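You operate a simulated robot arm through the tools that you are given. There is no shell and no other tool.

Carry out the task below with a simulated robot arm. There is one attempt and no reset: what you move stays moved.

Task
Open the narrow drawer, put the tread gauge in the inside of the narrow drawer and shut the drawer again. Open the wide drawer, fetch the medium filter and set it in the inside of the wide drawer and shut the drawer again. Take the black bush and put it on top of the brass roller. Stack the lamp marked "12 V" from the top of the grey table on top of the lamp that says "80 V". Put the middle bush on the seat of the blue stool. Do these in any order. Set down upright: medium filter.

It is judged by the outcome, as a careful person would: the job done as asked, and still so three seconds after it is handed in. It fails if anything else is knocked over, pushed out of place, dropped, spilled or broken.

Robot
A 5-joint arm with a three-finger gripper on a trunk, on a base that moves. Base frame: it is fixed to the floor where the robot stands at the start and does not move with it; the origin is under the middle of the robot, x ahead of it, y to its left, z up. Units: mm, degrees, N and s.
With the tool pointing down near the work surface it reaches from about 260 to 640 mm from the robot's upright axis, wherever it stands. Its first joint turns from -166.0 to 166.0 degrees. Places, roughly: black bush (4x4x3 cm) [-8300, 2900, 900]; brass roller (5x5x3 cm) [-8500, 2900, 900]; inside of the narrow drawer [700, 0, 600]; inside of the wide drawer [700, -600, 600]; lamp [-8250, 3250, 1000]; medium filter [750, -1750, 1000]; middle bush (5x5x5 cm) [-8500, 3300, 900]; narrow drawer [600, 0, 700]; seat of the blue stool [-9100, 4600, 400]; tread gauge [750, -250, 1000]; wide drawer [600, -600, 700]. The tool tilts only in the upright plane through the base axis and itself; it spins freely about its own axis. Payload 1.37 kg.
The TCP is the grasp point between the finger pads, 16 mm short of the fingertips. In the tool frame z runs along the fingers and y along their closing line. The gripper opens to 101 mm; its body begins 82 mm behind the TCP.
Orientation is that of the tool frame in the base frame, as [roll, pitch, yaw] about the fixed x, y, z axes, in that order (R = Rz(yaw) Ry(pitch) Rx(roll)). With the fingers straight down and closing along the base's y, the tool's x points along the base's -x, its y along +y and its z along -z.

Tools
- The arm moves only by the tool drive_tool. Its arguments are lists of equal length, an entry for each row: "slide": the shift along the base's x, y, z in mm, a list of three; "rotation": the turn, a rotation vector about the base's x, y, z in degrees, a list of three. In form: {"slide": [[tx, ty, tz], ...], "rotation": [[rx, ry, rz], ...]}. A call has 1 to 20 rows; each row is the pose to reach, as a shift and turn from the pose commanded when the call began. "fingers" is the finger opening in mm, from 0 to 101, set as the call begins (left out, the last holds). Rows are played at 5 a second. More than 50 mm and 8.6 degrees between two rows, or a gripper value outside its range, and nothing of the call is played. A pose out of reach is approached as far as the arm can. The call stops where the force on the tool passes 40 N (or 10 N more than at its start, if that is more) or the arm is blocked; 0.2 s more then pass. The fingers move at their own pace (about 45 mm/s each) and stop on an object; they squeeze with about 26 N. The grip force told is the motor's: it shows also when the fingers shut on nothing. Time passes only in rows, and 0.2 s behind the last, so rows that repeat a pose let the fingers close. It gives the time, the measured TCP pose, the force on the tool (base axes), the opening and the grip force at its end, in the units of the frame above (readings bear some noise), with the torque about the TCP (base axes, N m) and any sound that the robot's microphone picked up.
- Cameras (640 x 400 px; columns grow to the right, rows downward): "scene" is now at [1.3, 126.4, 1438.4]; the picture's right is [-0.63, -0.78, 0.00], its down [-0.56, 0.46, -0.69] and it looks along [0.53, -0.43, -0.73] (base axes); focal length 269 px, centre (320, 200). "wrist" rides on the gripper at [72, 20, -104] in the tool frame; the picture's right is [-0.26, 0.96, 0.00], its down [-0.76, -0.21, -0.62] and it looks along [-0.60, -0.16, 0.78] (tool axes); focal length 265 px, centre (320, 200). There is no depth. A picture from a camera that has moved, and an enlarged one, comes with that camera's place and axes in the base frame and with its lens.
- get_image(camera): a new picture of that camera. The clock stands still meanwhile.
- move_column(by): slides the trunk up (or, below 0, down) by that many mm; the arm and the scene camera ride with it, the base frame stays. It gives what a move gives, with no picture.
- base_move(legs): drives the robot by 1 to 6 legs, each [ahead, left, turn to the left] in mm, mm and degrees, along the robot's own axes; the way and the turn of a leg run together, so that a leg with both is an arc; at most 1500 mm and 180 degrees a leg. The arm and the cameras ride along, it lands a little off, and it stops where it bumps. It gives what a move gives.
- turn_head(pan, tilt): turns the head with the scene camera to pan (to the left, within 155 degrees either way) and tilt (down, from -29 to 69), counted from straight ahead of the robot. It gives what a move gives.
- close_up(camera, box): a new picture of the part [left, top, right, bottom] of that camera's present view, enlarged. The clock stands still meanwhile.
- hand_in(): hands the job in; it is judged then, once.

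Nothing tells you exact positions but the pictures and the camera data. Unless the task says otherwise, let go and move clear before handing in.

The tools are called after "Request:" by a JSON object that holds its "name" and its "arguments". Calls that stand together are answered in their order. drive_tool: Moves the arm, as the interface text tells. Its arguments: {"type":"object","properties":{"slide":{"type":"array"},"rotation":{"type":"array"},"fingers":{"type":"number"}},"required":["slide","rotation"]} The other tools are called the same way: move_column (by) moves the trunk up or down; base_move (legs) drives the base; turn_head (pan, tilt) turns the head that bears the scene camera; get_image (camera) takes a picture; close_up (camera, box) takes an enlarged picture of a part of a camera's view; hand_in () hands the job in.

At the start:

```text
t: 0.0
tcp_pos: [371.0, -227.2, 1181.2]
orientation: [180.0, 0.1, -180.0]
contact_force: [0.0, 0.1, 0.4]
ft_torque: [-0.03, 0.0, 0.01]
finger_gap: 100.4
grip_force: 0.1
trunk travel left (down, up): [-381.0, 209.0]
robot x, y, heading: [0.7, 3.6, 0.0]
head pan, tilt (commanded): [-39.1, 46.5]
```

scene: 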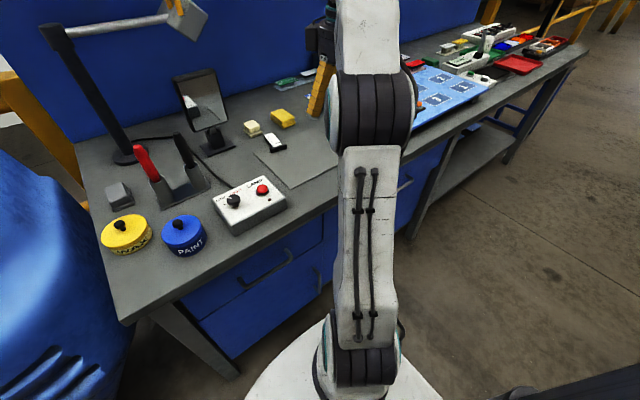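
wrist: 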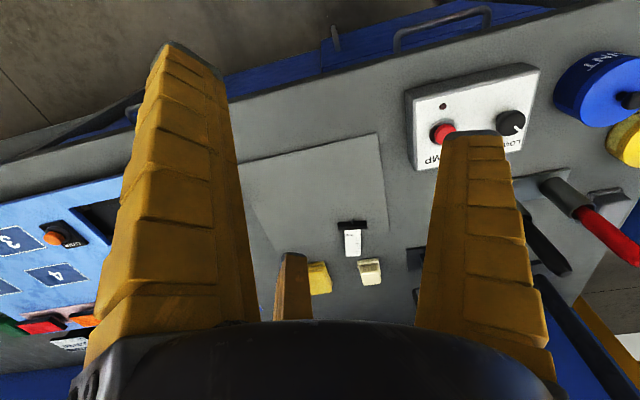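

I see a workbench ahead with a lamp, a mirror, tins, a control box and a small black and white item that may be the tread gauge. I'll look around closely before I move anything.

Request:
{"name": "close_up", "arguments": {"camera": "scene", "box": [80, 60, 340, 300]}}

Request:
{"name": "close_up", "arguments": {"camera": "scene", "box": [380, 10, 600, 150]}}

Request:
{"name": "close_up", "arguments": {"camera": "wrist", "box": [240, 180, 440, 310]}}

```text
1.67 times, centred on (210, 180) of scene
camera zoom: at [1.3, 126.4, 1438.4], right [-0.63, -0.78, 0.0], down [-0.56, 0.46, -0.69], along [0.53, -0.43, -0.73], focal length 449 px, centre (503, 233)
```

zoom: 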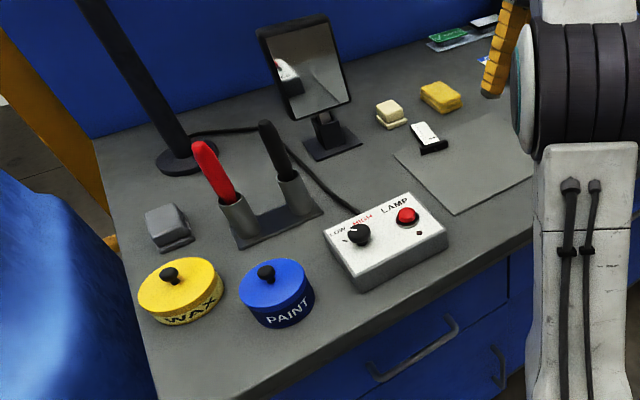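

```text
2.86 times, centred on (490, 80) of scene
camera zoom: at [1.3, 126.4, 1438.4], right [-0.63, -0.78, 0.0], down [-0.56, 0.46, -0.69], along [0.53, -0.43, -0.73], focal length 769 px, centre (-166, 543)
```

zoom: 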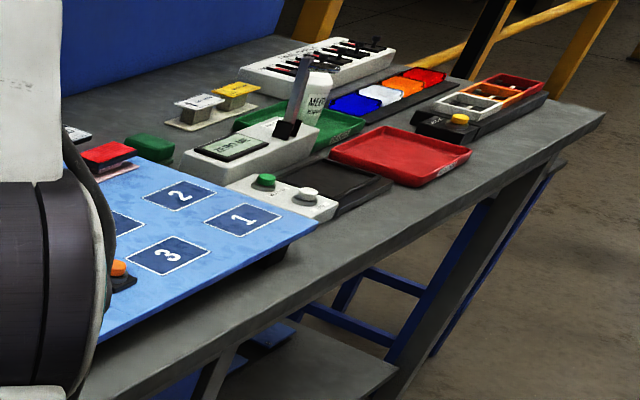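

```text
3.08 times, centred on (340, 245) of wrist
camera zoom: at [299.2, -207.4, 1286.6], right [0.26, 0.96, 0.0], down [0.76, -0.21, 0.62], along [0.6, -0.16, -0.78], focal length 817 px, centre (258, 62)
```

zoom: 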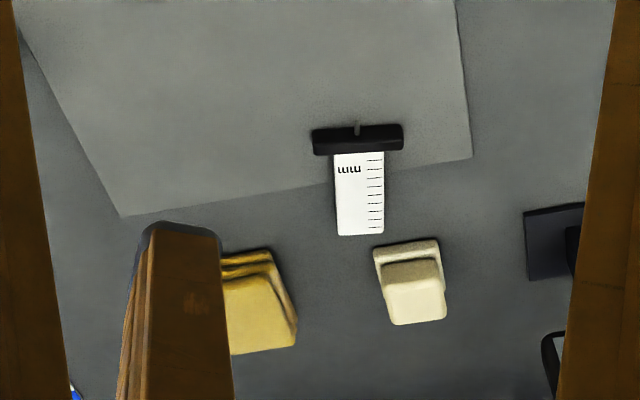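

The tread gauge looks to be near [700, -242, 900], and the "MEDIUM" canister stands further along the bench. Next I'll look at the drawer fronts.

Request:
{"name": "turn_head", "arguments": {"pan": 0, "tilt": 50}}

Request:
{"name": "get_image", "arguments": {"camera": "scene"}}

Request:
{"name": "turn_head", "arguments": {"pan": -60, "tilt": 40}}

Request:
{"name": "get_image", "arguments": {"camera": "scene"}}

```text
t: 1.1
tcp_pos: [370.6, -226.9, 1182.5]
orientation: [-180.0, 0.0, 180.0]
contact_force: [0.5, 0.2, -0.1]
ft_torque: [0.0, 0.01, -0.01]
finger_gap: 100.8
grip_force: 0.1
trunk travel left (down, up): [-381.0, 209.0]
robot x, y, heading: [1.7, -0.9, 0.2]
head pan, tilt (commanded): [0.0, 50.0]
```

```text
taken
camera scene: at [16.2, 176.8, 1433.7], right [0.0, -1.0, 0.0], down [-0.77, 0.0, -0.64], along [0.64, 0.0, -0.77], focal length 269 px, centre (320, 200)
```

scene: 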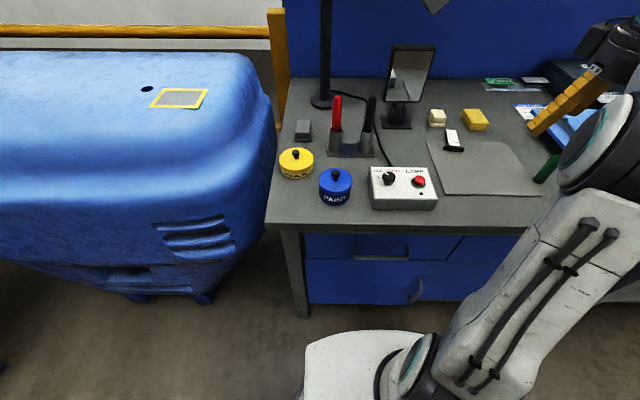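

```text
t: 2.4
tcp_pos: [371.4, -227.0, 1182.5]
orientation: [-179.9, 0.0, -179.9]
contact_force: [0.3, -0.2, -0.2]
ft_torque: [0.07, 0.02, 0.01]
finger_gap: 100.6
grip_force: 0.1
trunk travel left (down, up): [-381.0, 209.0]
robot x, y, heading: [-0.3, -3.8, -0.3]
head pan, tilt (commanded): [-60.0, 40.0]
```

```text
taken
camera scene: at [-18.3, 103.3, 1447.9], right [-0.87, -0.5, 0.0], down [-0.32, 0.56, -0.77], along [0.38, -0.66, -0.64], focal length 269 px, centre (320, 200)
```

scene: 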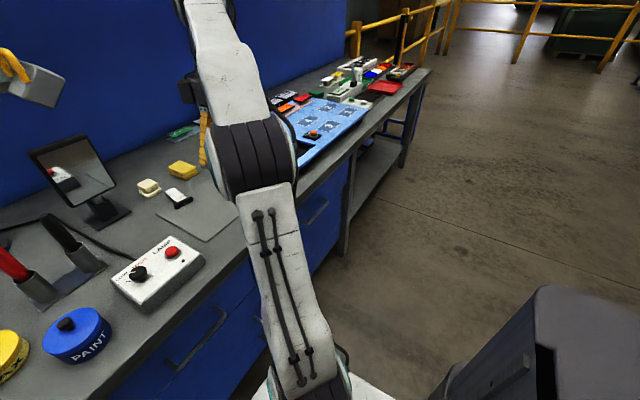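

The bench front edge is near x≈390, and the drawer handles are just under it. I'll look around and behind before driving.

Request:
{"name": "turn_head", "arguments": {"pan": -120, "tilt": 30}}

Request:
{"name": "get_image", "arguments": {"camera": "scene"}}

Request:
{"name": "turn_head", "arguments": {"pan": 155, "tilt": 20}}

Request:
{"name": "get_image", "arguments": {"camera": "scene"}}

Request:
{"name": "turn_head", "arguments": {"pan": 90, "tilt": 20}}

Request:
{"name": "get_image", "arguments": {"camera": "scene"}}

```text
t: 3.6
tcp_pos: [371.6, -227.9, 1183.0]
orientation: [180.0, 0.0, -179.9]
contact_force: [0.0, -0.5, 0.3]
ft_torque: [0.02, 0.06, 0.0]
finger_gap: 100.8
grip_force: 0.0
trunk travel left (down, up): [-381.0, 209.0]
robot x, y, heading: [-4.5, -1.2, 0.1]
head pan, tilt (commanded): [-120.0, 30.0]
```

```text
taken
camera scene: at [-106.0, 98.5, 1463.2], right [-0.87, 0.5, 0.0], down [0.25, 0.43, -0.87], along [-0.43, -0.75, -0.5], focal length 269 px, centre (320, 200)
```

scene: 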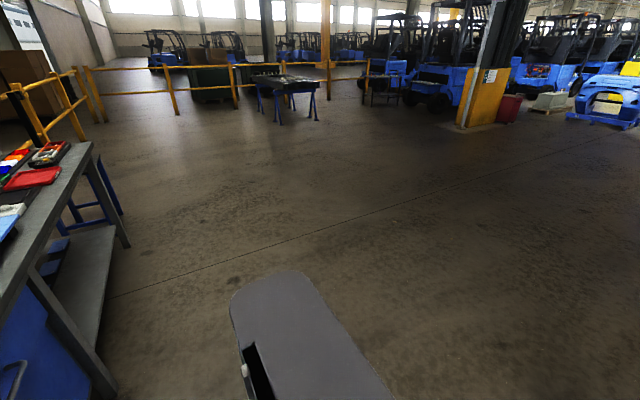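

```text
t: 7.5
tcp_pos: [371.3, -226.8, 1181.8]
orientation: [-180.0, 0.0, 180.0]
contact_force: [-0.7, 0.0, 0.3]
ft_torque: [-0.01, 0.05, -0.01]
finger_gap: 100.6
grip_force: 0.2
trunk travel left (down, up): [-381.0, 209.0]
robot x, y, heading: [3.8, -0.1, 0.1]
head pan, tilt (commanded): [154.7, 20.0]
```

```text
taken
camera scene: at [-145.0, 216.7, 1479.3], right [0.43, 0.9, 0.0], down [0.31, -0.15, -0.94], along [-0.85, 0.4, -0.34], focal length 269 px, centre (320, 200)
```

scene: 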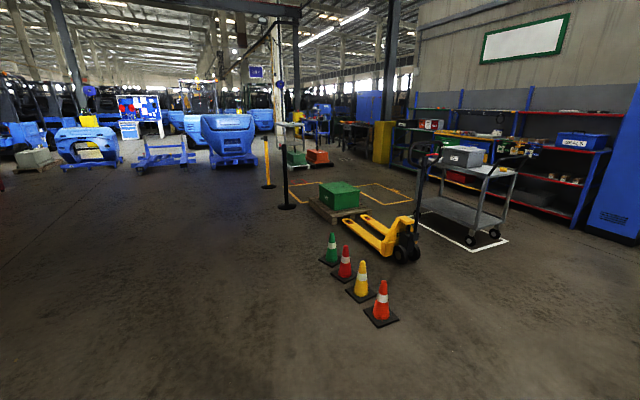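

```text
t: 8.8
tcp_pos: [369.6, -226.0, 1182.6]
orientation: [-180.0, 0.0, -179.9]
contact_force: [-0.1, -0.7, -0.4]
ft_torque: [-0.02, 0.0, 0.03]
finger_gap: 100.6
grip_force: 0.1
trunk travel left (down, up): [-381.0, 209.0]
robot x, y, heading: [-1.8, -0.4, 0.1]
head pan, tilt (commanded): [90.0, 20.0]
```

```text
taken
camera scene: at [-60.9, 270.0, 1479.3], right [1.0, 0.0, 0.0], down [0.0, -0.34, -0.94], along [0.0, 0.94, -0.34], focal length 269 px, centre (320, 200)
```

scene: 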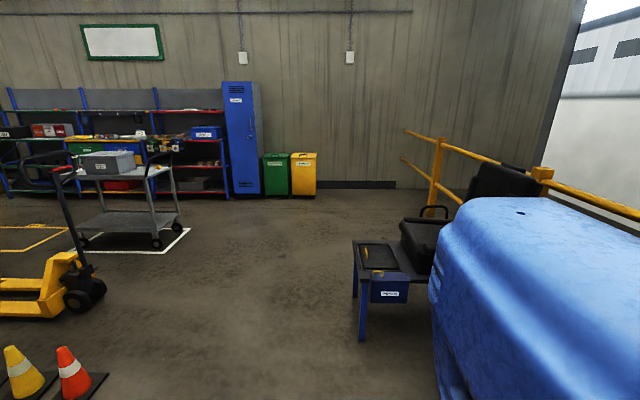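

It's clear right behind the robot, with cones about 2 m back on the left. I'll back up 600 mm and look at the drawer fronts.

Request:
{"name": "base_move", "arguments": {"legs": [[-600, 0, 0]]}}

Request:
{"name": "turn_head", "arguments": {"pan": -15, "tilt": 38}}

Request:
{"name": "get_image", "arguments": {"camera": "scene"}}

```text
t: 12.2
tcp_pos: [-235.6, -226.3, 1182.4]
orientation: [180.0, -0.1, -179.8]
contact_force: [-0.3, -0.7, 0.7]
ft_torque: [-0.02, 0.01, 0.0]
finger_gap: 100.6
grip_force: 0.0
trunk travel left (down, up): [-381.0, 209.0]
robot x, y, heading: [-609.7, -1.9, 0.1]
head pan, tilt (commanded): [90.0, 20.0]
```

```text
t: 14.1
tcp_pos: [-235.9, -226.1, 1182.1]
orientation: [180.0, 0.1, -179.9]
contact_force: [-0.1, 0.1, 0.4]
ft_torque: [0.01, -0.02, -0.01]
finger_gap: 100.4
grip_force: 0.1
trunk travel left (down, up): [-381.0, 209.0]
robot x, y, heading: [-610.9, -1.0, 0.3]
head pan, tilt (commanded): [-15.0, 38.0]
```

```text
taken
camera scene: at [-586.2, 153.5, 1450.9], right [-0.25, -0.97, 0.0], down [-0.6, 0.16, -0.79], along [0.76, -0.2, -0.62], focal length 269 px, centre (320, 200)
```

scene: 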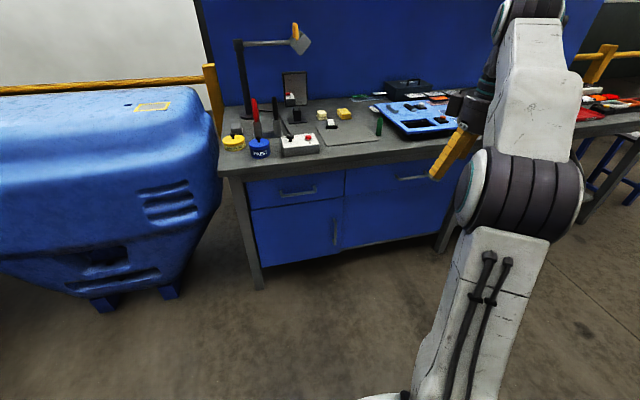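

Request:
{"name": "close_up", "arguments": {"camera": "scene", "box": [210, 90, 480, 260]}}

Request:
{"name": "close_up", "arguments": {"camera": "scene", "box": [235, 150, 355, 225]}}

Request:
{"name": "close_up", "arguments": {"camera": "scene", "box": [350, 150, 470, 225]}}

```text
2.35 times, centred on (345, 175) of scene
camera zoom: at [-586.2, 153.5, 1450.9], right [-0.25, -0.97, 0.0], down [-0.6, 0.16, -0.79], along [0.76, -0.2, -0.62], focal length 634 px, centre (261, 259)
```

zoom: 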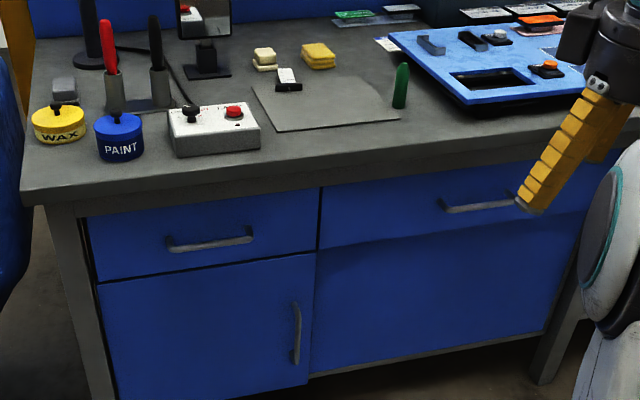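

```text
5.33 times, centred on (295, 188) of scene
camera zoom: at [-586.2, 153.5, 1450.9], right [-0.25, -0.97, 0.0], down [-0.6, 0.16, -0.79], along [0.76, -0.2, -0.62], focal length 1436 px, centre (453, 267)
```

zoom: 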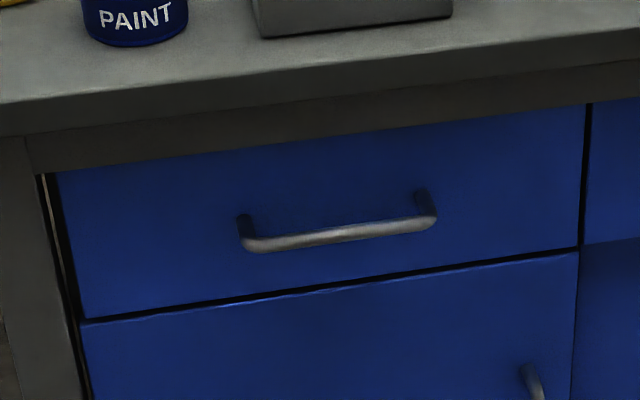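

```text
5.33 times, centred on (410, 188) of scene
camera zoom: at [-586.2, 153.5, 1450.9], right [-0.25, -0.97, 0.0], down [-0.6, 0.16, -0.79], along [0.76, -0.2, -0.62], focal length 1436 px, centre (-160, 267)
```

zoom: 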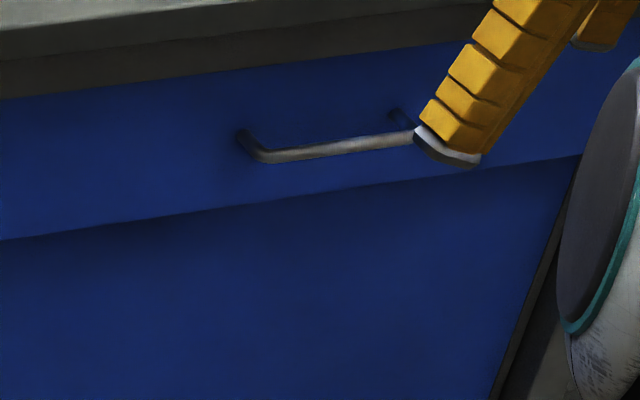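

The narrow drawer's handle is at about [402, -4, 700] and the wide one's at about [402, -600, 700]. Before gripping anything, I'll close the fingers in free air to learn how they are laid out.

Request:
{"name": "drive_tool", "arguments": {"slide": [[0, 0, 0], [0, 0, 0], [0, 0, 0], [0, 0, 0], [0, 0, 0], [0, 0, 0], [0, 0, 0]], "rotation": [[0, 0, 0], [0, 0, 0], [0, 0, 0], [0, 0, 0], [0, 0, 0], [0, 0, 0], [0, 0, 0]], "fingers": 0}}

Request:
{"name": "get_image", "arguments": {"camera": "wrist"}}

Request:
{"name": "get_image", "arguments": {"camera": "scene"}}

```text
t: 15.7
tcp_pos: [-235.8, -226.3, 1180.5]
orientation: [-179.9, 0.0, -179.8]
contact_force: [-0.1, -0.5, -0.2]
ft_torque: [0.02, 0.02, 0.04]
finger_gap: 0.0
grip_force: 25.6
trunk travel left (down, up): [-381.0, 209.0]
robot x, y, heading: [-608.7, 0.1, 0.1]
head pan, tilt (commanded): [-15.0, 38.0]
```

```text
taken
camera wrist: at [-308.1, -207.4, 1286.6], right [0.26, 0.97, 0.0], down [0.76, -0.2, 0.62], along [0.6, -0.16, -0.78], focal length 265 px, centre (320, 200)
```

wrist: 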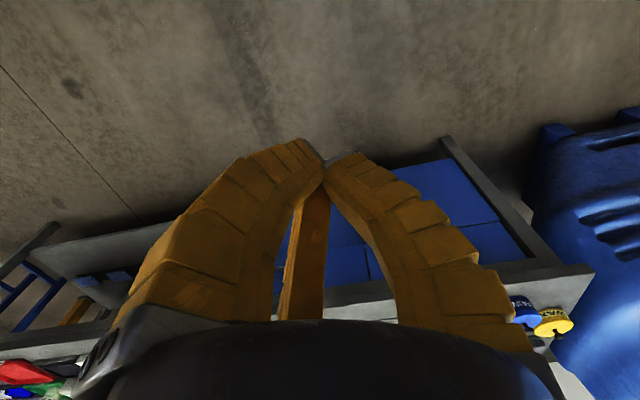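

```text
taken
camera scene: at [-586.2, 153.4, 1450.9], right [-0.25, -0.97, 0.0], down [-0.6, 0.16, -0.79], along [0.76, -0.2, -0.62], focal length 269 px, centre (320, 200)
```

scene: 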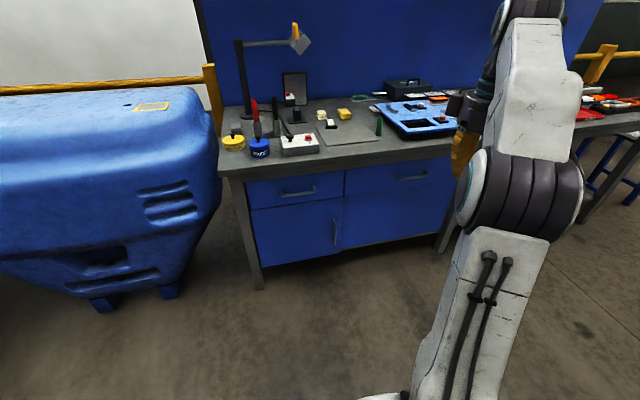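

All three fingers close on one centre point, so a horizontal bar can be pinched. I'll lower the trunk, swing the arm to straight ahead and then tilt the tool level toward the narrow drawer handle.

Request:
{"name": "move_column", "arguments": {"by": -250}}

Request:
{"name": "drive_tool", "arguments": {"slide": [[15, 45, 0], [30, 90, 0], [40, 135, 0], [50, 180, 0], [55, 226, 0], [55, 226, -30]], "rotation": [[0, 0, 0], [0, 0, 0], [0, 0, 0], [0, 0, 0], [0, 0, 0], [0, 0, 0]], "fingers": 80}}

```text
t: 18.2
tcp_pos: [-235.1, -226.1, 932.1]
orientation: [180.0, 0.1, -179.8]
contact_force: [0.6, 0.5, 0.0]
ft_torque: [-0.02, 0.0, -0.04]
finger_gap: 0.0
grip_force: 26.1
trunk travel left (down, up): [-131.0, 459.0]
robot x, y, heading: [-605.8, 0.5, 0.2]
head pan, tilt (commanded): [-15.0, 38.0]
```

```text
t: 19.6
tcp_pos: [-183.6, -0.0, 900.1]
orientation: [-179.9, 0.0, -179.9]
contact_force: [-0.2, 0.8, 0.4]
ft_torque: [0.02, 0.0, 0.04]
finger_gap: 82.3
grip_force: 1.8
trunk travel left (down, up): [-131.0, 459.0]
robot x, y, heading: [-609.6, -2.4, 0.1]
head pan, tilt (commanded): [-15.0, 38.0]
```

The arm is straight ahead. Now I'll tilt the tool level while lowering it to z≈700.

Request:
{"name": "drive_tool", "arguments": {"slide": [[12, 0, -18], [24, 0, -36], [36, 0, -54], [48, 0, -72], [60, 0, -90], [72, 0, -108], [84, 0, -126], [96, 0, -144], [108, 0, -162], [120, 0, -180], [130, 0, -200]], "rotation": [[0, -8.2, 0], [0, -16.4, 0], [0, -24.6, 0], [0, -32.8, 0], [0, -41, 0], [0, -49.2, 0], [0, -57.4, 0], [0, -65.6, 0], [0, -73.8, 0], [0, -82, 0], [0, -90, 0]]}}

Request:
{"name": "get_image", "arguments": {"camera": "scene"}}

Request:
{"name": "get_image", "arguments": {"camera": "wrist"}}

```text
t: 22.0
tcp_pos: [-47.3, -1.0, 704.0]
orientation: [-88.4, 89.8, -88.4]
contact_force: [-0.7, -0.5, -0.4]
ft_torque: [0.02, 0.04, -0.02]
finger_gap: 82.0
grip_force: 1.6
trunk travel left (down, up): [-131.0, 459.0]
robot x, y, heading: [-607.7, -1.1, 0.0]
head pan, tilt (commanded): [-15.0, 38.0]
```

```text
taken
camera scene: at [-586.6, 153.5, 1200.9], right [-0.25, -0.97, 0.0], down [-0.59, 0.16, -0.79], along [0.76, -0.2, -0.62], focal length 269 px, centre (320, 200)
```

scene: 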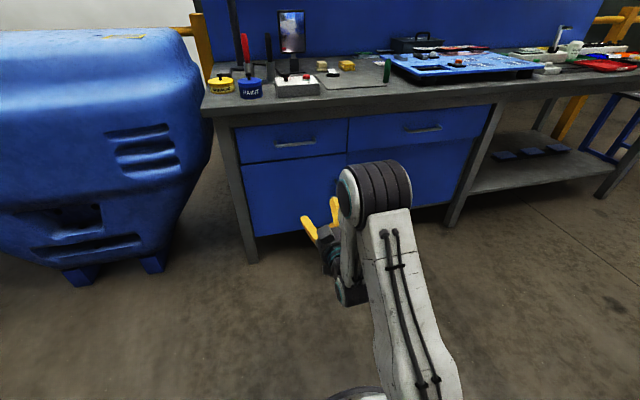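

```text
taken
camera wrist: at [-151.8, 18.0, 632.1], right [0.0, 0.97, 0.26], down [-0.62, -0.2, 0.76], along [0.78, -0.16, 0.6], focal length 265 px, centre (320, 200)
```

wrist: 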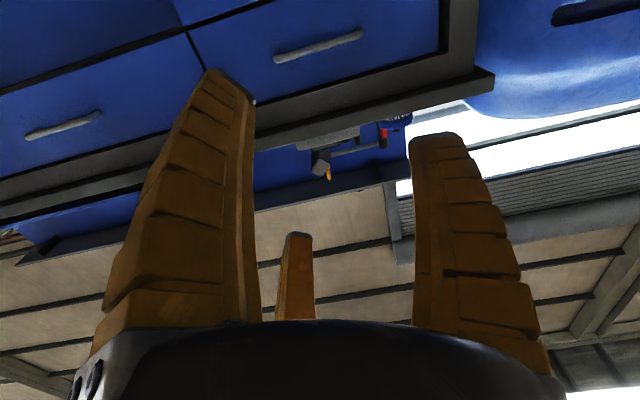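

The tool is level at z≈704 and the handle is at about [402, -5, 706]. I'll spin the tool 90° so the fingers close vertically.

Request:
{"name": "drive_tool", "arguments": {"slide": [[0, 0, 0], [0, 0, 0], [0, 0, 0], [0, 0, 0], [0, 0, 0], [0, 0, 0], [0, 0, 0], [0, 0, 0], [0, 0, 0], [0, 0, 0], [0, 0, 0]], "rotation": [[8.2, 0, 0], [16.4, 0, 0], [24.6, 0, 0], [32.8, 0, 0], [41, 0, 0], [49.2, 0, 0], [57.4, 0, 0], [65.6, 0, 0], [73.8, 0, 0], [82, 0, 0], [90, 0, 0]]}}

Request:
{"name": "base_move", "arguments": {"legs": [[350, 0, 0]]}}

Request:
{"name": "get_image", "arguments": {"camera": "wrist"}}

Request:
{"name": "get_image", "arguments": {"camera": "scene"}}

```text
t: 24.4
tcp_pos: [-51.1, -1.1, 701.7]
orientation: [90.0, 0.2, 90.0]
contact_force: [0.1, 0.6, -0.4]
ft_torque: [0.03, 0.02, 0.0]
finger_gap: 82.0
grip_force: 2.0
trunk travel left (down, up): [-131.0, 459.0]
robot x, y, heading: [-610.3, -0.5, -0.1]
head pan, tilt (commanded): [-15.0, 38.0]
```

```text
t: 26.7
tcp_pos: [297.5, 1.7, 701.9]
orientation: [90.0, 0.2, 90.1]
contact_force: [0.2, -0.7, -0.6]
ft_torque: [0.02, -0.02, 0.01]
finger_gap: 82.4
grip_force: 1.5
trunk travel left (down, up): [-131.0, 459.0]
robot x, y, heading: [-260.1, 0.9, 0.4]
head pan, tilt (commanded): [-15.0, 38.0]
```

```text
taken
camera wrist: at [192.7, 73.5, 721.9], right [0.0, -0.26, 0.97], down [-0.62, -0.76, -0.2], along [0.79, -0.6, -0.16], focal length 265 px, centre (320, 200)
```

wrist: 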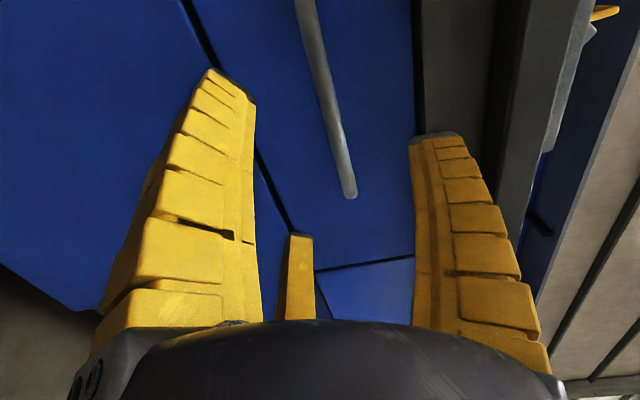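

```text
taken
camera scene: at [-238.3, 155.2, 1200.9], right [-0.25, -0.97, 0.0], down [-0.6, 0.16, -0.79], along [0.76, -0.2, -0.62], focal length 269 px, centre (320, 200)
```

scene: 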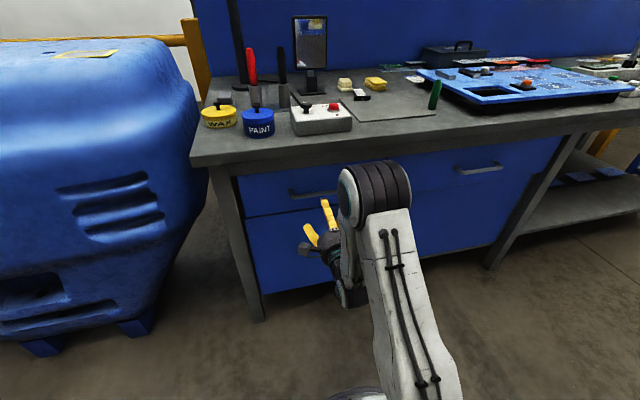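

The bar sits at z≈710, about 105 mm ahead of the grasp point. I'll advance and straddle it.

Request:
{"name": "drive_tool", "arguments": {"slide": [[0, -4, 8], [30, -4, 8], [60, -4, 8], [90, -4, 8], [104, -4, 8]], "rotation": [[0, 0, 0], [0, 0, 0], [0, 0, 0], [0, 0, 0], [0, 0, 0]]}}

Request:
{"name": "get_image", "arguments": {"camera": "wrist"}}

Request:
{"name": "get_image", "arguments": {"camera": "scene"}}

```text
t: 27.9
tcp_pos: [402.0, -1.1, 709.2]
orientation: [90.0, 0.2, 89.8]
contact_force: [0.5, 0.6, -0.5]
ft_torque: [-0.01, -0.02, 0.01]
finger_gap: 81.9
grip_force: 1.9
trunk travel left (down, up): [-131.0, 459.0]
robot x, y, heading: [-259.5, -2.5, 0.3]
head pan, tilt (commanded): [-15.0, 38.0]
```

```text
taken
camera wrist: at [298.4, 70.7, 729.4], right [0.0, -0.26, 0.97], down [-0.62, -0.75, -0.2], along [0.78, -0.6, -0.16], focal length 265 px, centre (320, 200)
```

wrist: 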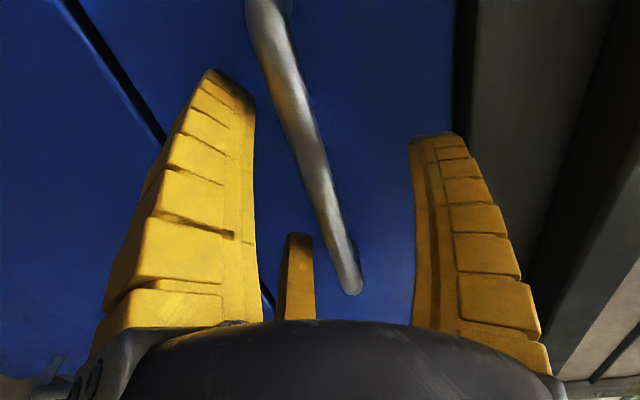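

```text
taken
camera scene: at [-238.3, 155.2, 1200.9], right [-0.25, -0.97, 0.0], down [-0.6, 0.16, -0.79], along [0.76, -0.2, -0.62], focal length 269 px, centre (320, 200)
```

scene: 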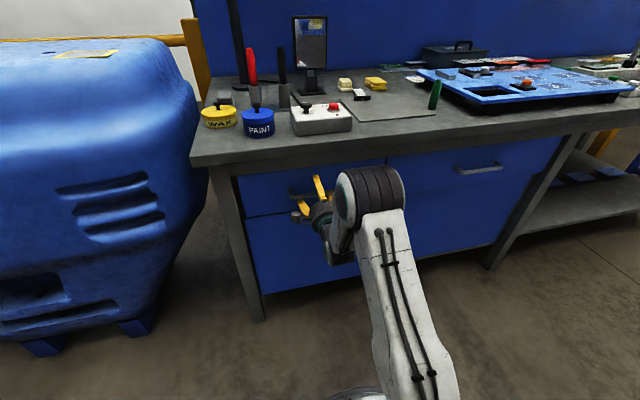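

The bar lies between the fingers at about x=402, z=708, so I'll close on it.

Request:
{"name": "drive_tool", "arguments": {"slide": [[0, 0, 0], [0, 0, 0], [0, 0, 0], [0, 0, 0], [0, 0, 0], [0, 0, 0]], "rotation": [[0, 0, 0], [0, 0, 0], [0, 0, 0], [0, 0, 0], [0, 0, 0], [0, 0, 0]], "fingers": 0}}

Request:
{"name": "get_image", "arguments": {"camera": "wrist"}}

```text
t: 29.3
tcp_pos: [402.6, -1.8, 706.7]
orientation: [90.6, 0.2, 89.7]
contact_force: [-1.5, -4.1, -18.3]
ft_torque: [0.01, -0.03, -0.05]
finger_gap: 17.8
grip_force: 27.7
trunk travel left (down, up): [-131.0, 459.0]
robot x, y, heading: [-261.0, -1.2, 0.3]
head pan, tilt (commanded): [-15.0, 38.0]
```

```text
taken
camera wrist: at [298.7, 70.4, 726.3], right [0.01, -0.26, 0.97], down [-0.63, -0.75, -0.2], along [0.78, -0.6, -0.17], focal length 265 px, centre (320, 200)
```

wrist: 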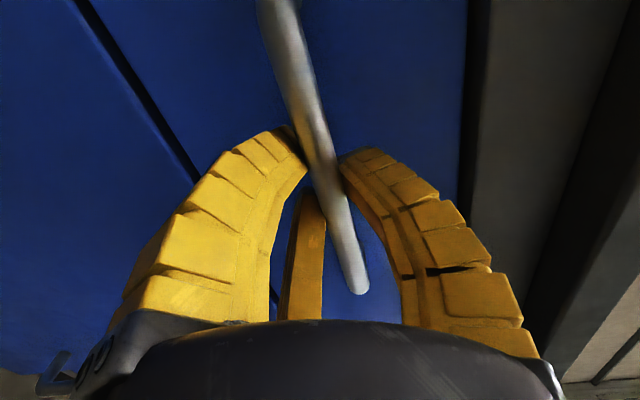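

The handle is gripped. I'll ease the tool down 3 mm to relieve the vertical load and pull 40 mm as a test.

Request:
{"name": "drive_tool", "arguments": {"slide": [[0, 0, -3], [-10, 0, -3], [-20, 0, -3], [-30, 0, -3], [-40, 0, -3]], "rotation": [[0, 0, 0], [0, 0, 0], [0, 0, 0], [0, 0, 0], [0, 0, 0]]}}

Request:
{"name": "get_image", "arguments": {"camera": "wrist"}}

Request:
{"name": "get_image", "arguments": {"camera": "scene"}}

```text
t: 30.5
tcp_pos: [363.5, -0.9, 705.5]
orientation: [90.2, 0.2, 89.8]
contact_force: [-0.1, -3.1, -14.2]
ft_torque: [0.0, -0.02, -0.07]
finger_gap: 17.5
grip_force: 27.7
trunk travel left (down, up): [-131.0, 459.0]
robot x, y, heading: [-260.4, -0.0, 0.2]
head pan, tilt (commanded): [-15.0, 38.0]
```

```text
taken
camera wrist: at [258.7, 71.1, 725.7], right [0.0, -0.26, 0.97], down [-0.62, -0.76, -0.2], along [0.78, -0.6, -0.17], focal length 265 px, centre (320, 200)
```

wrist: 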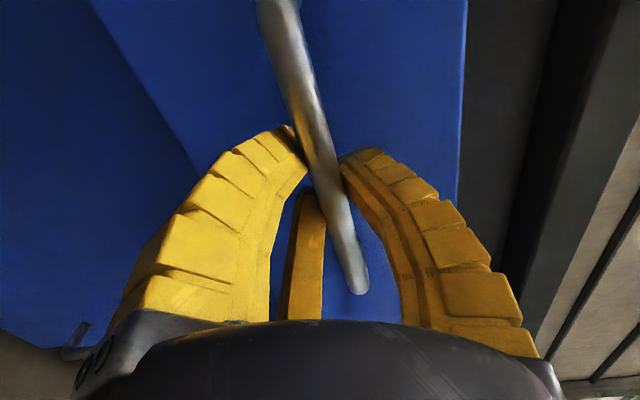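

```text
taken
camera scene: at [-237.1, 154.9, 1200.9], right [-0.25, -0.97, 0.0], down [-0.6, 0.16, -0.79], along [0.76, -0.2, -0.62], focal length 269 px, centre (320, 200)
```

scene: 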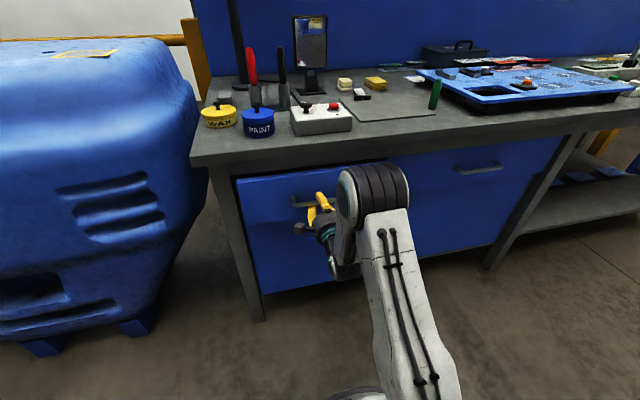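

The drawer slides freely. I'll pull it a further 230 mm with the base.

Request:
{"name": "drive_tool", "arguments": {"slide": [[0, 0, -3], [-5, 0, -3]], "rotation": [[0, 0, 0], [0, 0, 0]]}}

Request:
{"name": "base_move", "arguments": {"legs": [[-230, 0, 0]]}}

Request:
{"name": "get_image", "arguments": {"camera": "scene"}}

```text
t: 31.1
tcp_pos: [357.7, -0.2, 705.1]
orientation: [89.6, 0.2, 89.7]
contact_force: [1.0, -2.8, -1.4]
ft_torque: [0.01, -0.05, -0.01]
finger_gap: 17.0
grip_force: 28.0
trunk travel left (down, up): [-131.0, 459.0]
robot x, y, heading: [-263.6, 1.0, 0.3]
head pan, tilt (commanded): [-15.0, 38.0]
```

```text
t: 32.8
tcp_pos: [125.7, -5.5, 702.0]
orientation: [90.0, 0.2, 89.5]
contact_force: [1.1, -1.4, 2.2]
ft_torque: [0.01, 0.0, 0.04]
finger_gap: 0.1
grip_force: 28.0
trunk travel left (down, up): [-131.0, 459.0]
robot x, y, heading: [-490.7, -2.3, 0.1]
head pan, tilt (commanded): [-15.0, 38.0]
```

```text
taken
camera scene: at [-468.4, 153.8, 1200.8], right [-0.26, -0.97, 0.0], down [-0.59, 0.16, -0.79], along [0.76, -0.2, -0.62], focal length 269 px, centre (320, 200)
```

scene: 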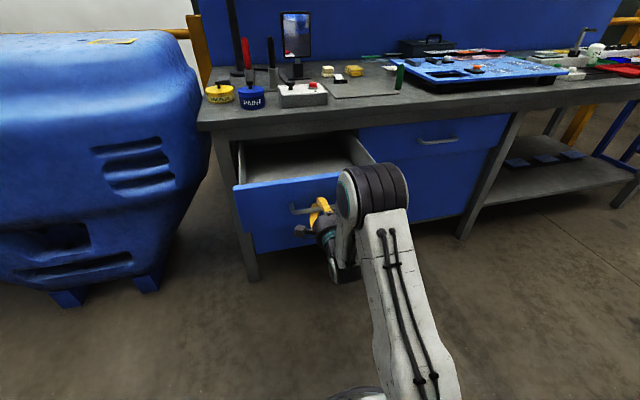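

The grip slipped off at the end, but the drawer is well open. I'll check by how much.

Request:
{"name": "close_up", "arguments": {"camera": "scene", "box": [210, 110, 410, 260]}}

Request:
{"name": "get_image", "arguments": {"camera": "wrist"}}

```text
2.67 times, centred on (310, 185) of scene
camera zoom: at [-468.4, 153.8, 1200.8], right [-0.26, -0.97, 0.0], down [-0.59, 0.16, -0.79], along [0.76, -0.2, -0.62], focal length 718 px, centre (347, 240)
```

zoom: 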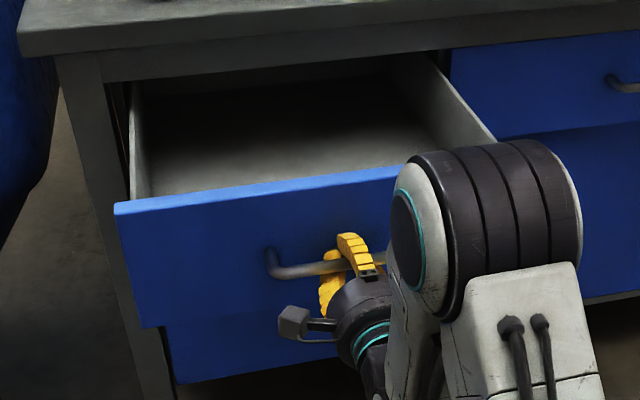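

```text
taken
camera wrist: at [22.2, 67.3, 722.1], right [0.0, -0.26, 0.97], down [-0.63, -0.75, -0.2], along [0.78, -0.61, -0.16], focal length 265 px, centre (320, 200)
```

wrist: 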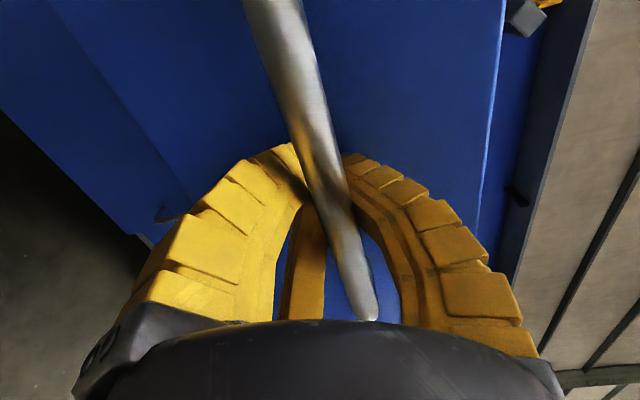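

The bar is caged in the closed fingers and the drawer is open about 300 mm, with its front at x≈138. I'll open the fingers and back away.

Request:
{"name": "drive_tool", "arguments": {"slide": [[0, 0, 0], [0, 0, 0], [0, 0, 0], [0, 0, 0], [0, 0, 0], [-20, 0, 3], [-50, 0, 3], [-85, 0, 3]], "rotation": [[0, 0, 0], [0, 0, 0], [0, 0, 0], [0, 0, 0], [0, 0, 0], [0, 0, 0], [0, 0, 0], [0, 0, 0]], "fingers": 80}}

Request:
{"name": "get_image", "arguments": {"camera": "wrist"}}

```text
t: 34.6
tcp_pos: [52.1, -4.7, 704.2]
orientation: [90.1, 0.1, 89.5]
contact_force: [-0.1, 0.0, 0.2]
ft_torque: [-0.01, -0.03, 0.02]
finger_gap: 81.9
grip_force: 1.6
out of reach, approached as far as the arm can: row 8
trunk travel left (down, up): [-131.0, 459.0]
robot x, y, heading: [-493.0, -0.9, 0.0]
head pan, tilt (commanded): [-15.0, 38.0]
```

```text
taken
camera wrist: at [-51.4, 67.8, 724.6], right [0.0, -0.26, 0.97], down [-0.63, -0.75, -0.2], along [0.78, -0.61, -0.16], focal length 265 px, centre (320, 200)
```

wrist: 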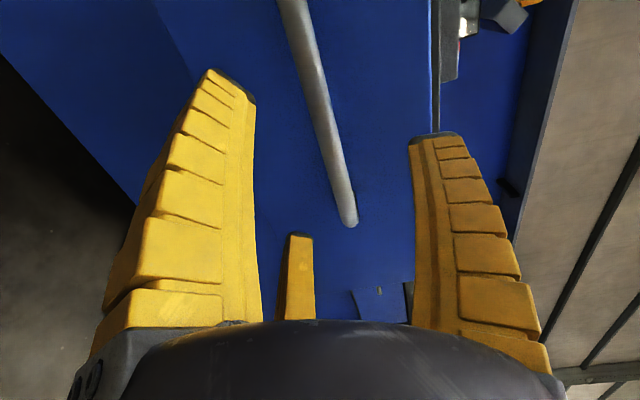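

The fingers are clear of the handle. I'll back off, raise the trunk and bring the tool back to pointing down.

Request:
{"name": "base_move", "arguments": {"legs": [[-150, 0, 0]]}}

Request:
{"name": "move_column", "arguments": {"by": 250}}

Request:
{"name": "drive_tool", "arguments": {"slide": [[0, 0, 0], [0, 0, 0], [0, 0, 0], [0, 0, 0], [0, 0, 0], [0, 0, 0], [0, 0, 0], [0, 0, 0], [0, 0, 0], [0, 0, 0], [0, 0, 0]], "rotation": [[-8.2, 0, 0], [-16.4, 0, 0], [-24.6, 0, 0], [-32.8, 0, 0], [-41, 0, 0], [-49.2, 0, 0], [-57.4, 0, 0], [-65.6, 0, 0], [-73.8, 0, 0], [-82, 0, 0], [-90, 0, 0]]}}

Request:
{"name": "drive_tool", "arguments": {"slide": [[-12, 0, 18], [-24, 0, 36], [-36, 0, 54], [-48, 0, 72], [-60, 0, 90], [-72, 0, 108], [-84, 0, 126], [-96, 0, 144], [-108, 0, 162], [-110, 0, 180], [-110, 0, 200]], "rotation": [[0, 8.2, 0], [0, 16.4, 0], [0, 24.6, 0], [0, 32.8, 0], [0, 41, 0], [0, 49.2, 0], [0, 57.4, 0], [0, 65.6, 0], [0, 73.8, 0], [0, 82, 0], [0, 90, 0]]}}

Request:
{"name": "get_image", "arguments": {"camera": "scene"}}

```text
t: 36.0
tcp_pos: [-99.8, -6.1, 703.5]
orientation: [90.1, 0.2, 89.5]
contact_force: [0.5, 0.0, -0.2]
ft_torque: [-0.02, -0.01, -0.02]
finger_gap: 82.2
grip_force: 1.8
trunk travel left (down, up): [-131.0, 459.0]
robot x, y, heading: [-641.6, -1.1, 0.1]
head pan, tilt (commanded): [-15.0, 38.0]
```

```text
t: 38.6
tcp_pos: [-98.8, -5.2, 954.4]
orientation: [90.2, 0.2, 89.5]
contact_force: [0.4, -0.2, -0.4]
ft_torque: [0.0, -0.02, 0.0]
finger_gap: 82.4
grip_force: 1.7
trunk travel left (down, up): [-381.0, 209.0]
robot x, y, heading: [-641.2, 0.1, 0.1]
head pan, tilt (commanded): [-15.0, 38.0]
```

```text
t: 41.0
tcp_pos: [-98.5, -4.8, 955.0]
orientation: [-36.6, 89.3, -36.9]
contact_force: [-0.2, 0.0, -0.3]
ft_torque: [0.02, -0.04, 0.0]
finger_gap: 82.2
grip_force: 2.0
trunk travel left (down, up): [-381.0, 209.0]
robot x, y, heading: [-642.8, 0.1, -0.2]
head pan, tilt (commanded): [-15.0, 38.0]
```

```text
t: 43.4
tcp_pos: [-209.4, -4.8, 1154.3]
orientation: [179.9, 0.4, -179.7]
contact_force: [0.3, 0.7, 0.3]
ft_torque: [0.03, 0.0, 0.0]
finger_gap: 82.1
grip_force: 1.6
out of reach, approached as far as the arm can: row 1, 2
trunk travel left (down, up): [-381.0, 209.0]
robot x, y, heading: [-639.7, -1.8, 0.5]
head pan, tilt (commanded): [-15.0, 38.0]
```

```text
taken
camera scene: at [-619.7, 153.8, 1450.8], right [-0.26, -0.97, 0.0], down [-0.6, 0.16, -0.79], along [0.76, -0.2, -0.62], focal length 269 px, centre (320, 200)
```

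scene: 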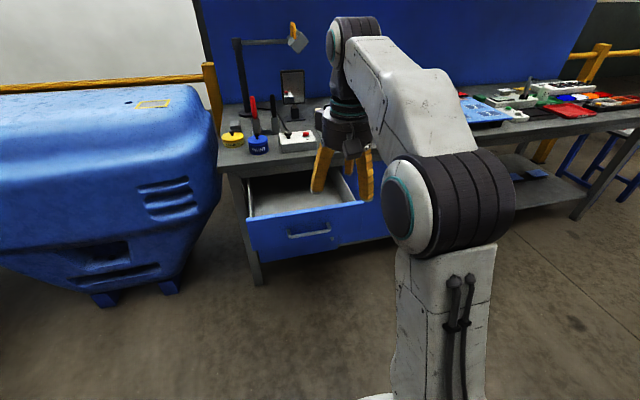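

The tool is down and clear. I'll drive right and forward to a spot beside the open drawer, facing the gauge.

Request:
{"name": "base_move", "arguments": {"legs": [[0, -400, 0], [600, 0, 0]]}}

Request:
{"name": "turn_head", "arguments": {"pan": 10, "tilt": 45}}

Request:
{"name": "get_image", "arguments": {"camera": "scene"}}

Request:
{"name": "get_image", "arguments": {"camera": "wrist"}}

```text
t: 48.8
tcp_pos: [374.0, -424.9, 1153.4]
orientation: [180.0, 0.5, 179.5]
contact_force: [-0.9, 0.2, 0.2]
ft_torque: [-0.02, 0.01, 0.01]
finger_gap: 82.0
grip_force: 1.4
trunk travel left (down, up): [-381.0, 209.0]
robot x, y, heading: [-59.8, -413.4, -0.6]
head pan, tilt (commanded): [-15.0, 38.0]
```

```text
t: 49.7
tcp_pos: [372.8, -423.6, 1154.5]
orientation: [180.0, 0.5, 179.5]
contact_force: [0.2, -0.3, -1.1]
ft_torque: [-0.01, 0.0, -0.01]
finger_gap: 82.2
grip_force: 1.4
trunk travel left (down, up): [-381.0, 209.0]
robot x, y, heading: [-57.7, -413.3, -0.6]
head pan, tilt (commanded): [10.0, 45.0]
```

```text
taken
camera scene: at [-37.4, -223.4, 1440.6], right [0.16, -0.99, 0.0], down [-0.7, -0.11, -0.71], along [0.7, 0.11, -0.71], focal length 269 px, centre (320, 200)
```

scene: 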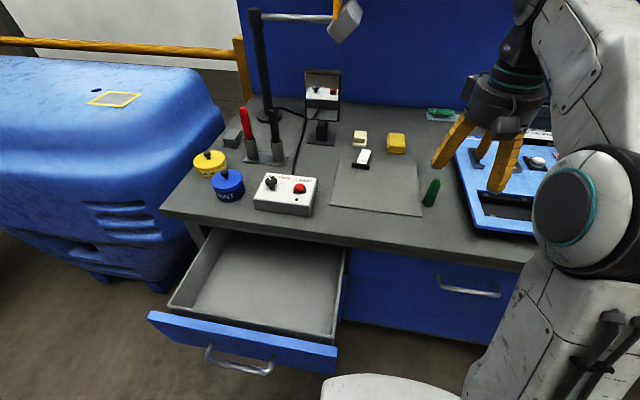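

```text
taken
camera wrist: at [300.7, -404.4, 1258.3], right [0.27, 0.96, 0.0], down [0.75, -0.21, 0.63], along [0.6, -0.17, -0.78], focal length 265 px, centre (320, 200)
```

wrist: 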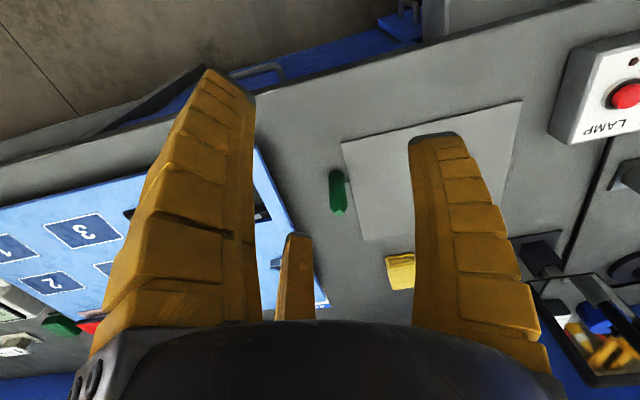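

The drawer is open and the gauge is clearly visible, so I'll zoom in on it and on the drawer.

Request:
{"name": "close_up", "arguments": {"camera": "scene", "box": [300, 110, 460, 210]}}

Request:
{"name": "close_up", "arguments": {"camera": "scene", "box": [140, 210, 380, 390]}}

```text
4.00 times, centred on (380, 160) of scene
camera zoom: at [-37.4, -223.4, 1440.6], right [0.16, -0.99, 0.0], down [-0.7, -0.11, -0.71], along [0.7, 0.11, -0.71], focal length 1077 px, centre (80, 360)
```

zoom: 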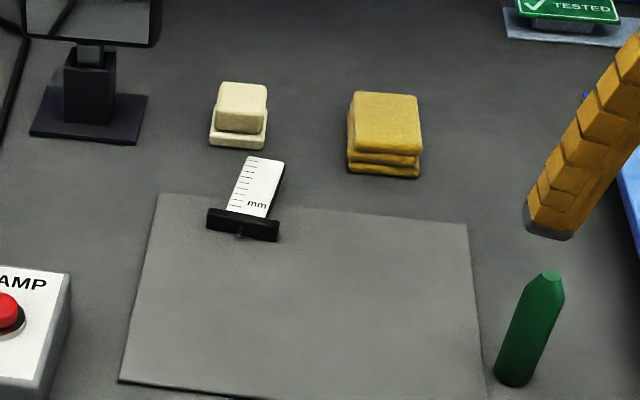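

```text
2.22 times, centred on (260, 300) of scene
camera zoom: at [-37.4, -223.4, 1440.6], right [0.16, -0.99, 0.0], down [-0.7, -0.11, -0.71], along [0.7, 0.11, -0.71], focal length 598 px, centre (453, -22)
```

zoom: 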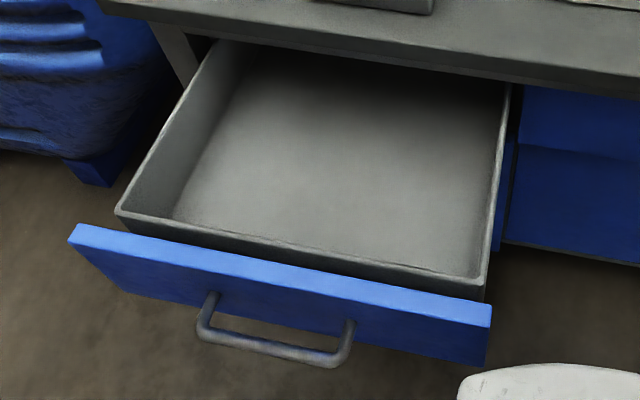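

The gauge's blade runs from about (680, -246) to (772, -262) on the bench, and the drawer interior is clear. I'll drive up close beside the open drawer to bring the gauge within reach.

Request:
{"name": "base_move", "arguments": {"legs": [[155, 20, 0.6]]}}

Request:
{"name": "get_image", "arguments": {"camera": "scene"}}

```text
t: 51.1
tcp_pos: [530.8, -398.2, 1155.1]
orientation: [-180.0, 0.4, -179.6]
contact_force: [1.3, -0.5, 0.3]
ft_torque: [-0.04, 0.04, -0.01]
finger_gap: 81.9
grip_force: 1.1
trunk travel left (down, up): [-381.0, 209.0]
robot x, y, heading: [99.5, -394.0, 0.0]
head pan, tilt (commanded): [10.0, 45.0]
```

```text
taken
camera scene: at [117.3, -203.1, 1440.6], right [0.18, -0.98, 0.0], down [-0.7, -0.12, -0.71], along [0.7, 0.12, -0.71], focal length 269 px, centre (320, 200)
```

scene: 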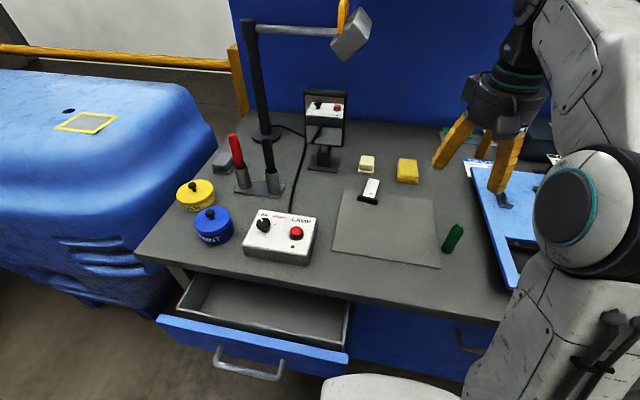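

The base is now at about (100, -394). I'll move the arm over toward the gauge, turning the fingers to match its blade, and take a wrist look from above.

Request:
{"name": "drive_tool", "arguments": {"slide": [[20, 25, -20], [40, 50, -40], [60, 75, -60], [80, 100, -80], [100, 125, -100], [120, 148, -120]], "rotation": [[0, 0, -2], [0, 0, -4], [0, 0, -6], [0, 0, -8], [0, 0, -10], [0, 0, -10]], "fingers": 70}}

Request:
{"name": "get_image", "arguments": {"camera": "wrist"}}

Request:
{"name": "close_up", "arguments": {"camera": "scene", "box": [320, 130, 480, 230]}}

```text
t: 52.5
tcp_pos: [650.5, -250.1, 1035.1]
orientation: [179.8, 0.6, 170.2]
contact_force: [-0.5, 0.2, 0.2]
ft_torque: [-0.01, 0.0, 0.0]
finger_gap: 73.0
grip_force: 2.1
trunk travel left (down, up): [-381.0, 209.0]
robot x, y, heading: [97.2, -397.3, 0.1]
head pan, tilt (commanded): [10.0, 45.0]
```

```text
taken
camera wrist: at [582.2, -218.2, 1139.3], right [0.42, 0.91, 0.01], down [0.7, -0.33, 0.63], along [0.57, -0.26, -0.78], focal length 265 px, centre (320, 200)
```

wrist: 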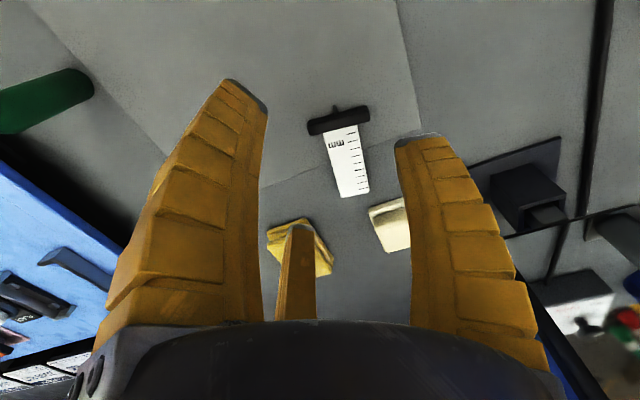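

```text
4.00 times, centred on (400, 180) of scene
camera zoom: at [117.1, -202.9, 1440.6], right [0.18, -0.98, 0.0], down [-0.7, -0.12, -0.71], along [0.7, 0.12, -0.71], focal length 1077 px, centre (0, 280)
```

zoom: 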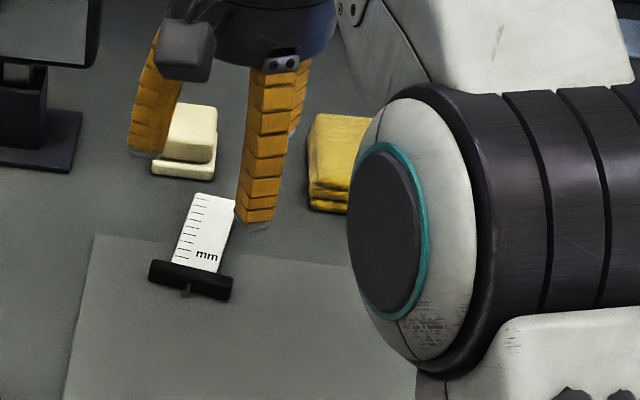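

The gauge lies with its crossbar at about (675, -242) and its blade tip at about (763, -258), on a bench top near z≈898. I'll move over the blade's middle and descend.

Request:
{"name": "drive_tool", "arguments": {"slide": [[35, -3, -20], [71, -6, -50], [71, -6, -80]], "rotation": [[0, 0, 0], [0, 0, 0], [0, 0, 0]]}}

Request:
{"name": "get_image", "arguments": {"camera": "wrist"}}

Request:
{"name": "close_up", "arguments": {"camera": "scene", "box": [320, 130, 480, 230]}}

```text
t: 53.3
tcp_pos: [709.9, -258.8, 960.8]
orientation: [179.9, 0.5, 170.3]
contact_force: [-0.8, -0.4, 0.8]
ft_torque: [-0.02, -0.05, -0.01]
finger_gap: 72.8
grip_force: 1.9
out of reach, approached as far as the arm can: row 1, 2, 3
trunk travel left (down, up): [-381.0, 209.0]
robot x, y, heading: [99.8, -395.9, 0.3]
head pan, tilt (commanded): [10.0, 45.0]
```

```text
taken
camera wrist: at [640.5, -227.9, 1065.2], right [0.42, 0.91, 0.01], down [0.7, -0.33, 0.63], along [0.57, -0.26, -0.78], focal length 265 px, centre (320, 200)
```

wrist: 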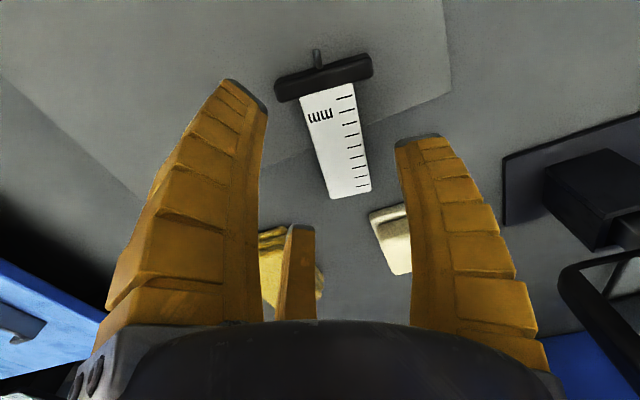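

```text
4.00 times, centred on (400, 180) of scene
camera zoom: at [115.7, -203.4, 1440.7], right [0.18, -0.98, 0.0], down [-0.7, -0.12, -0.71], along [0.7, 0.12, -0.71], focal length 1077 px, centre (0, 280)
```

zoom: 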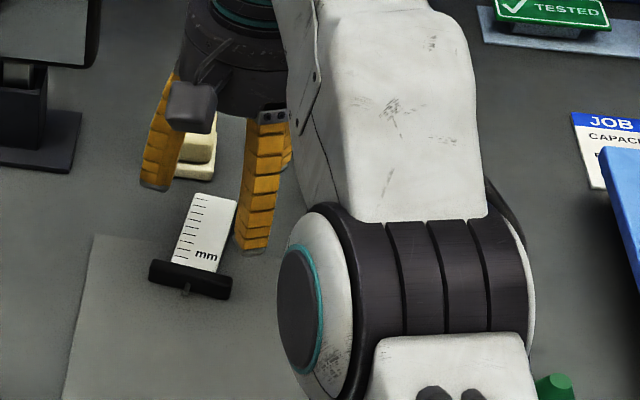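

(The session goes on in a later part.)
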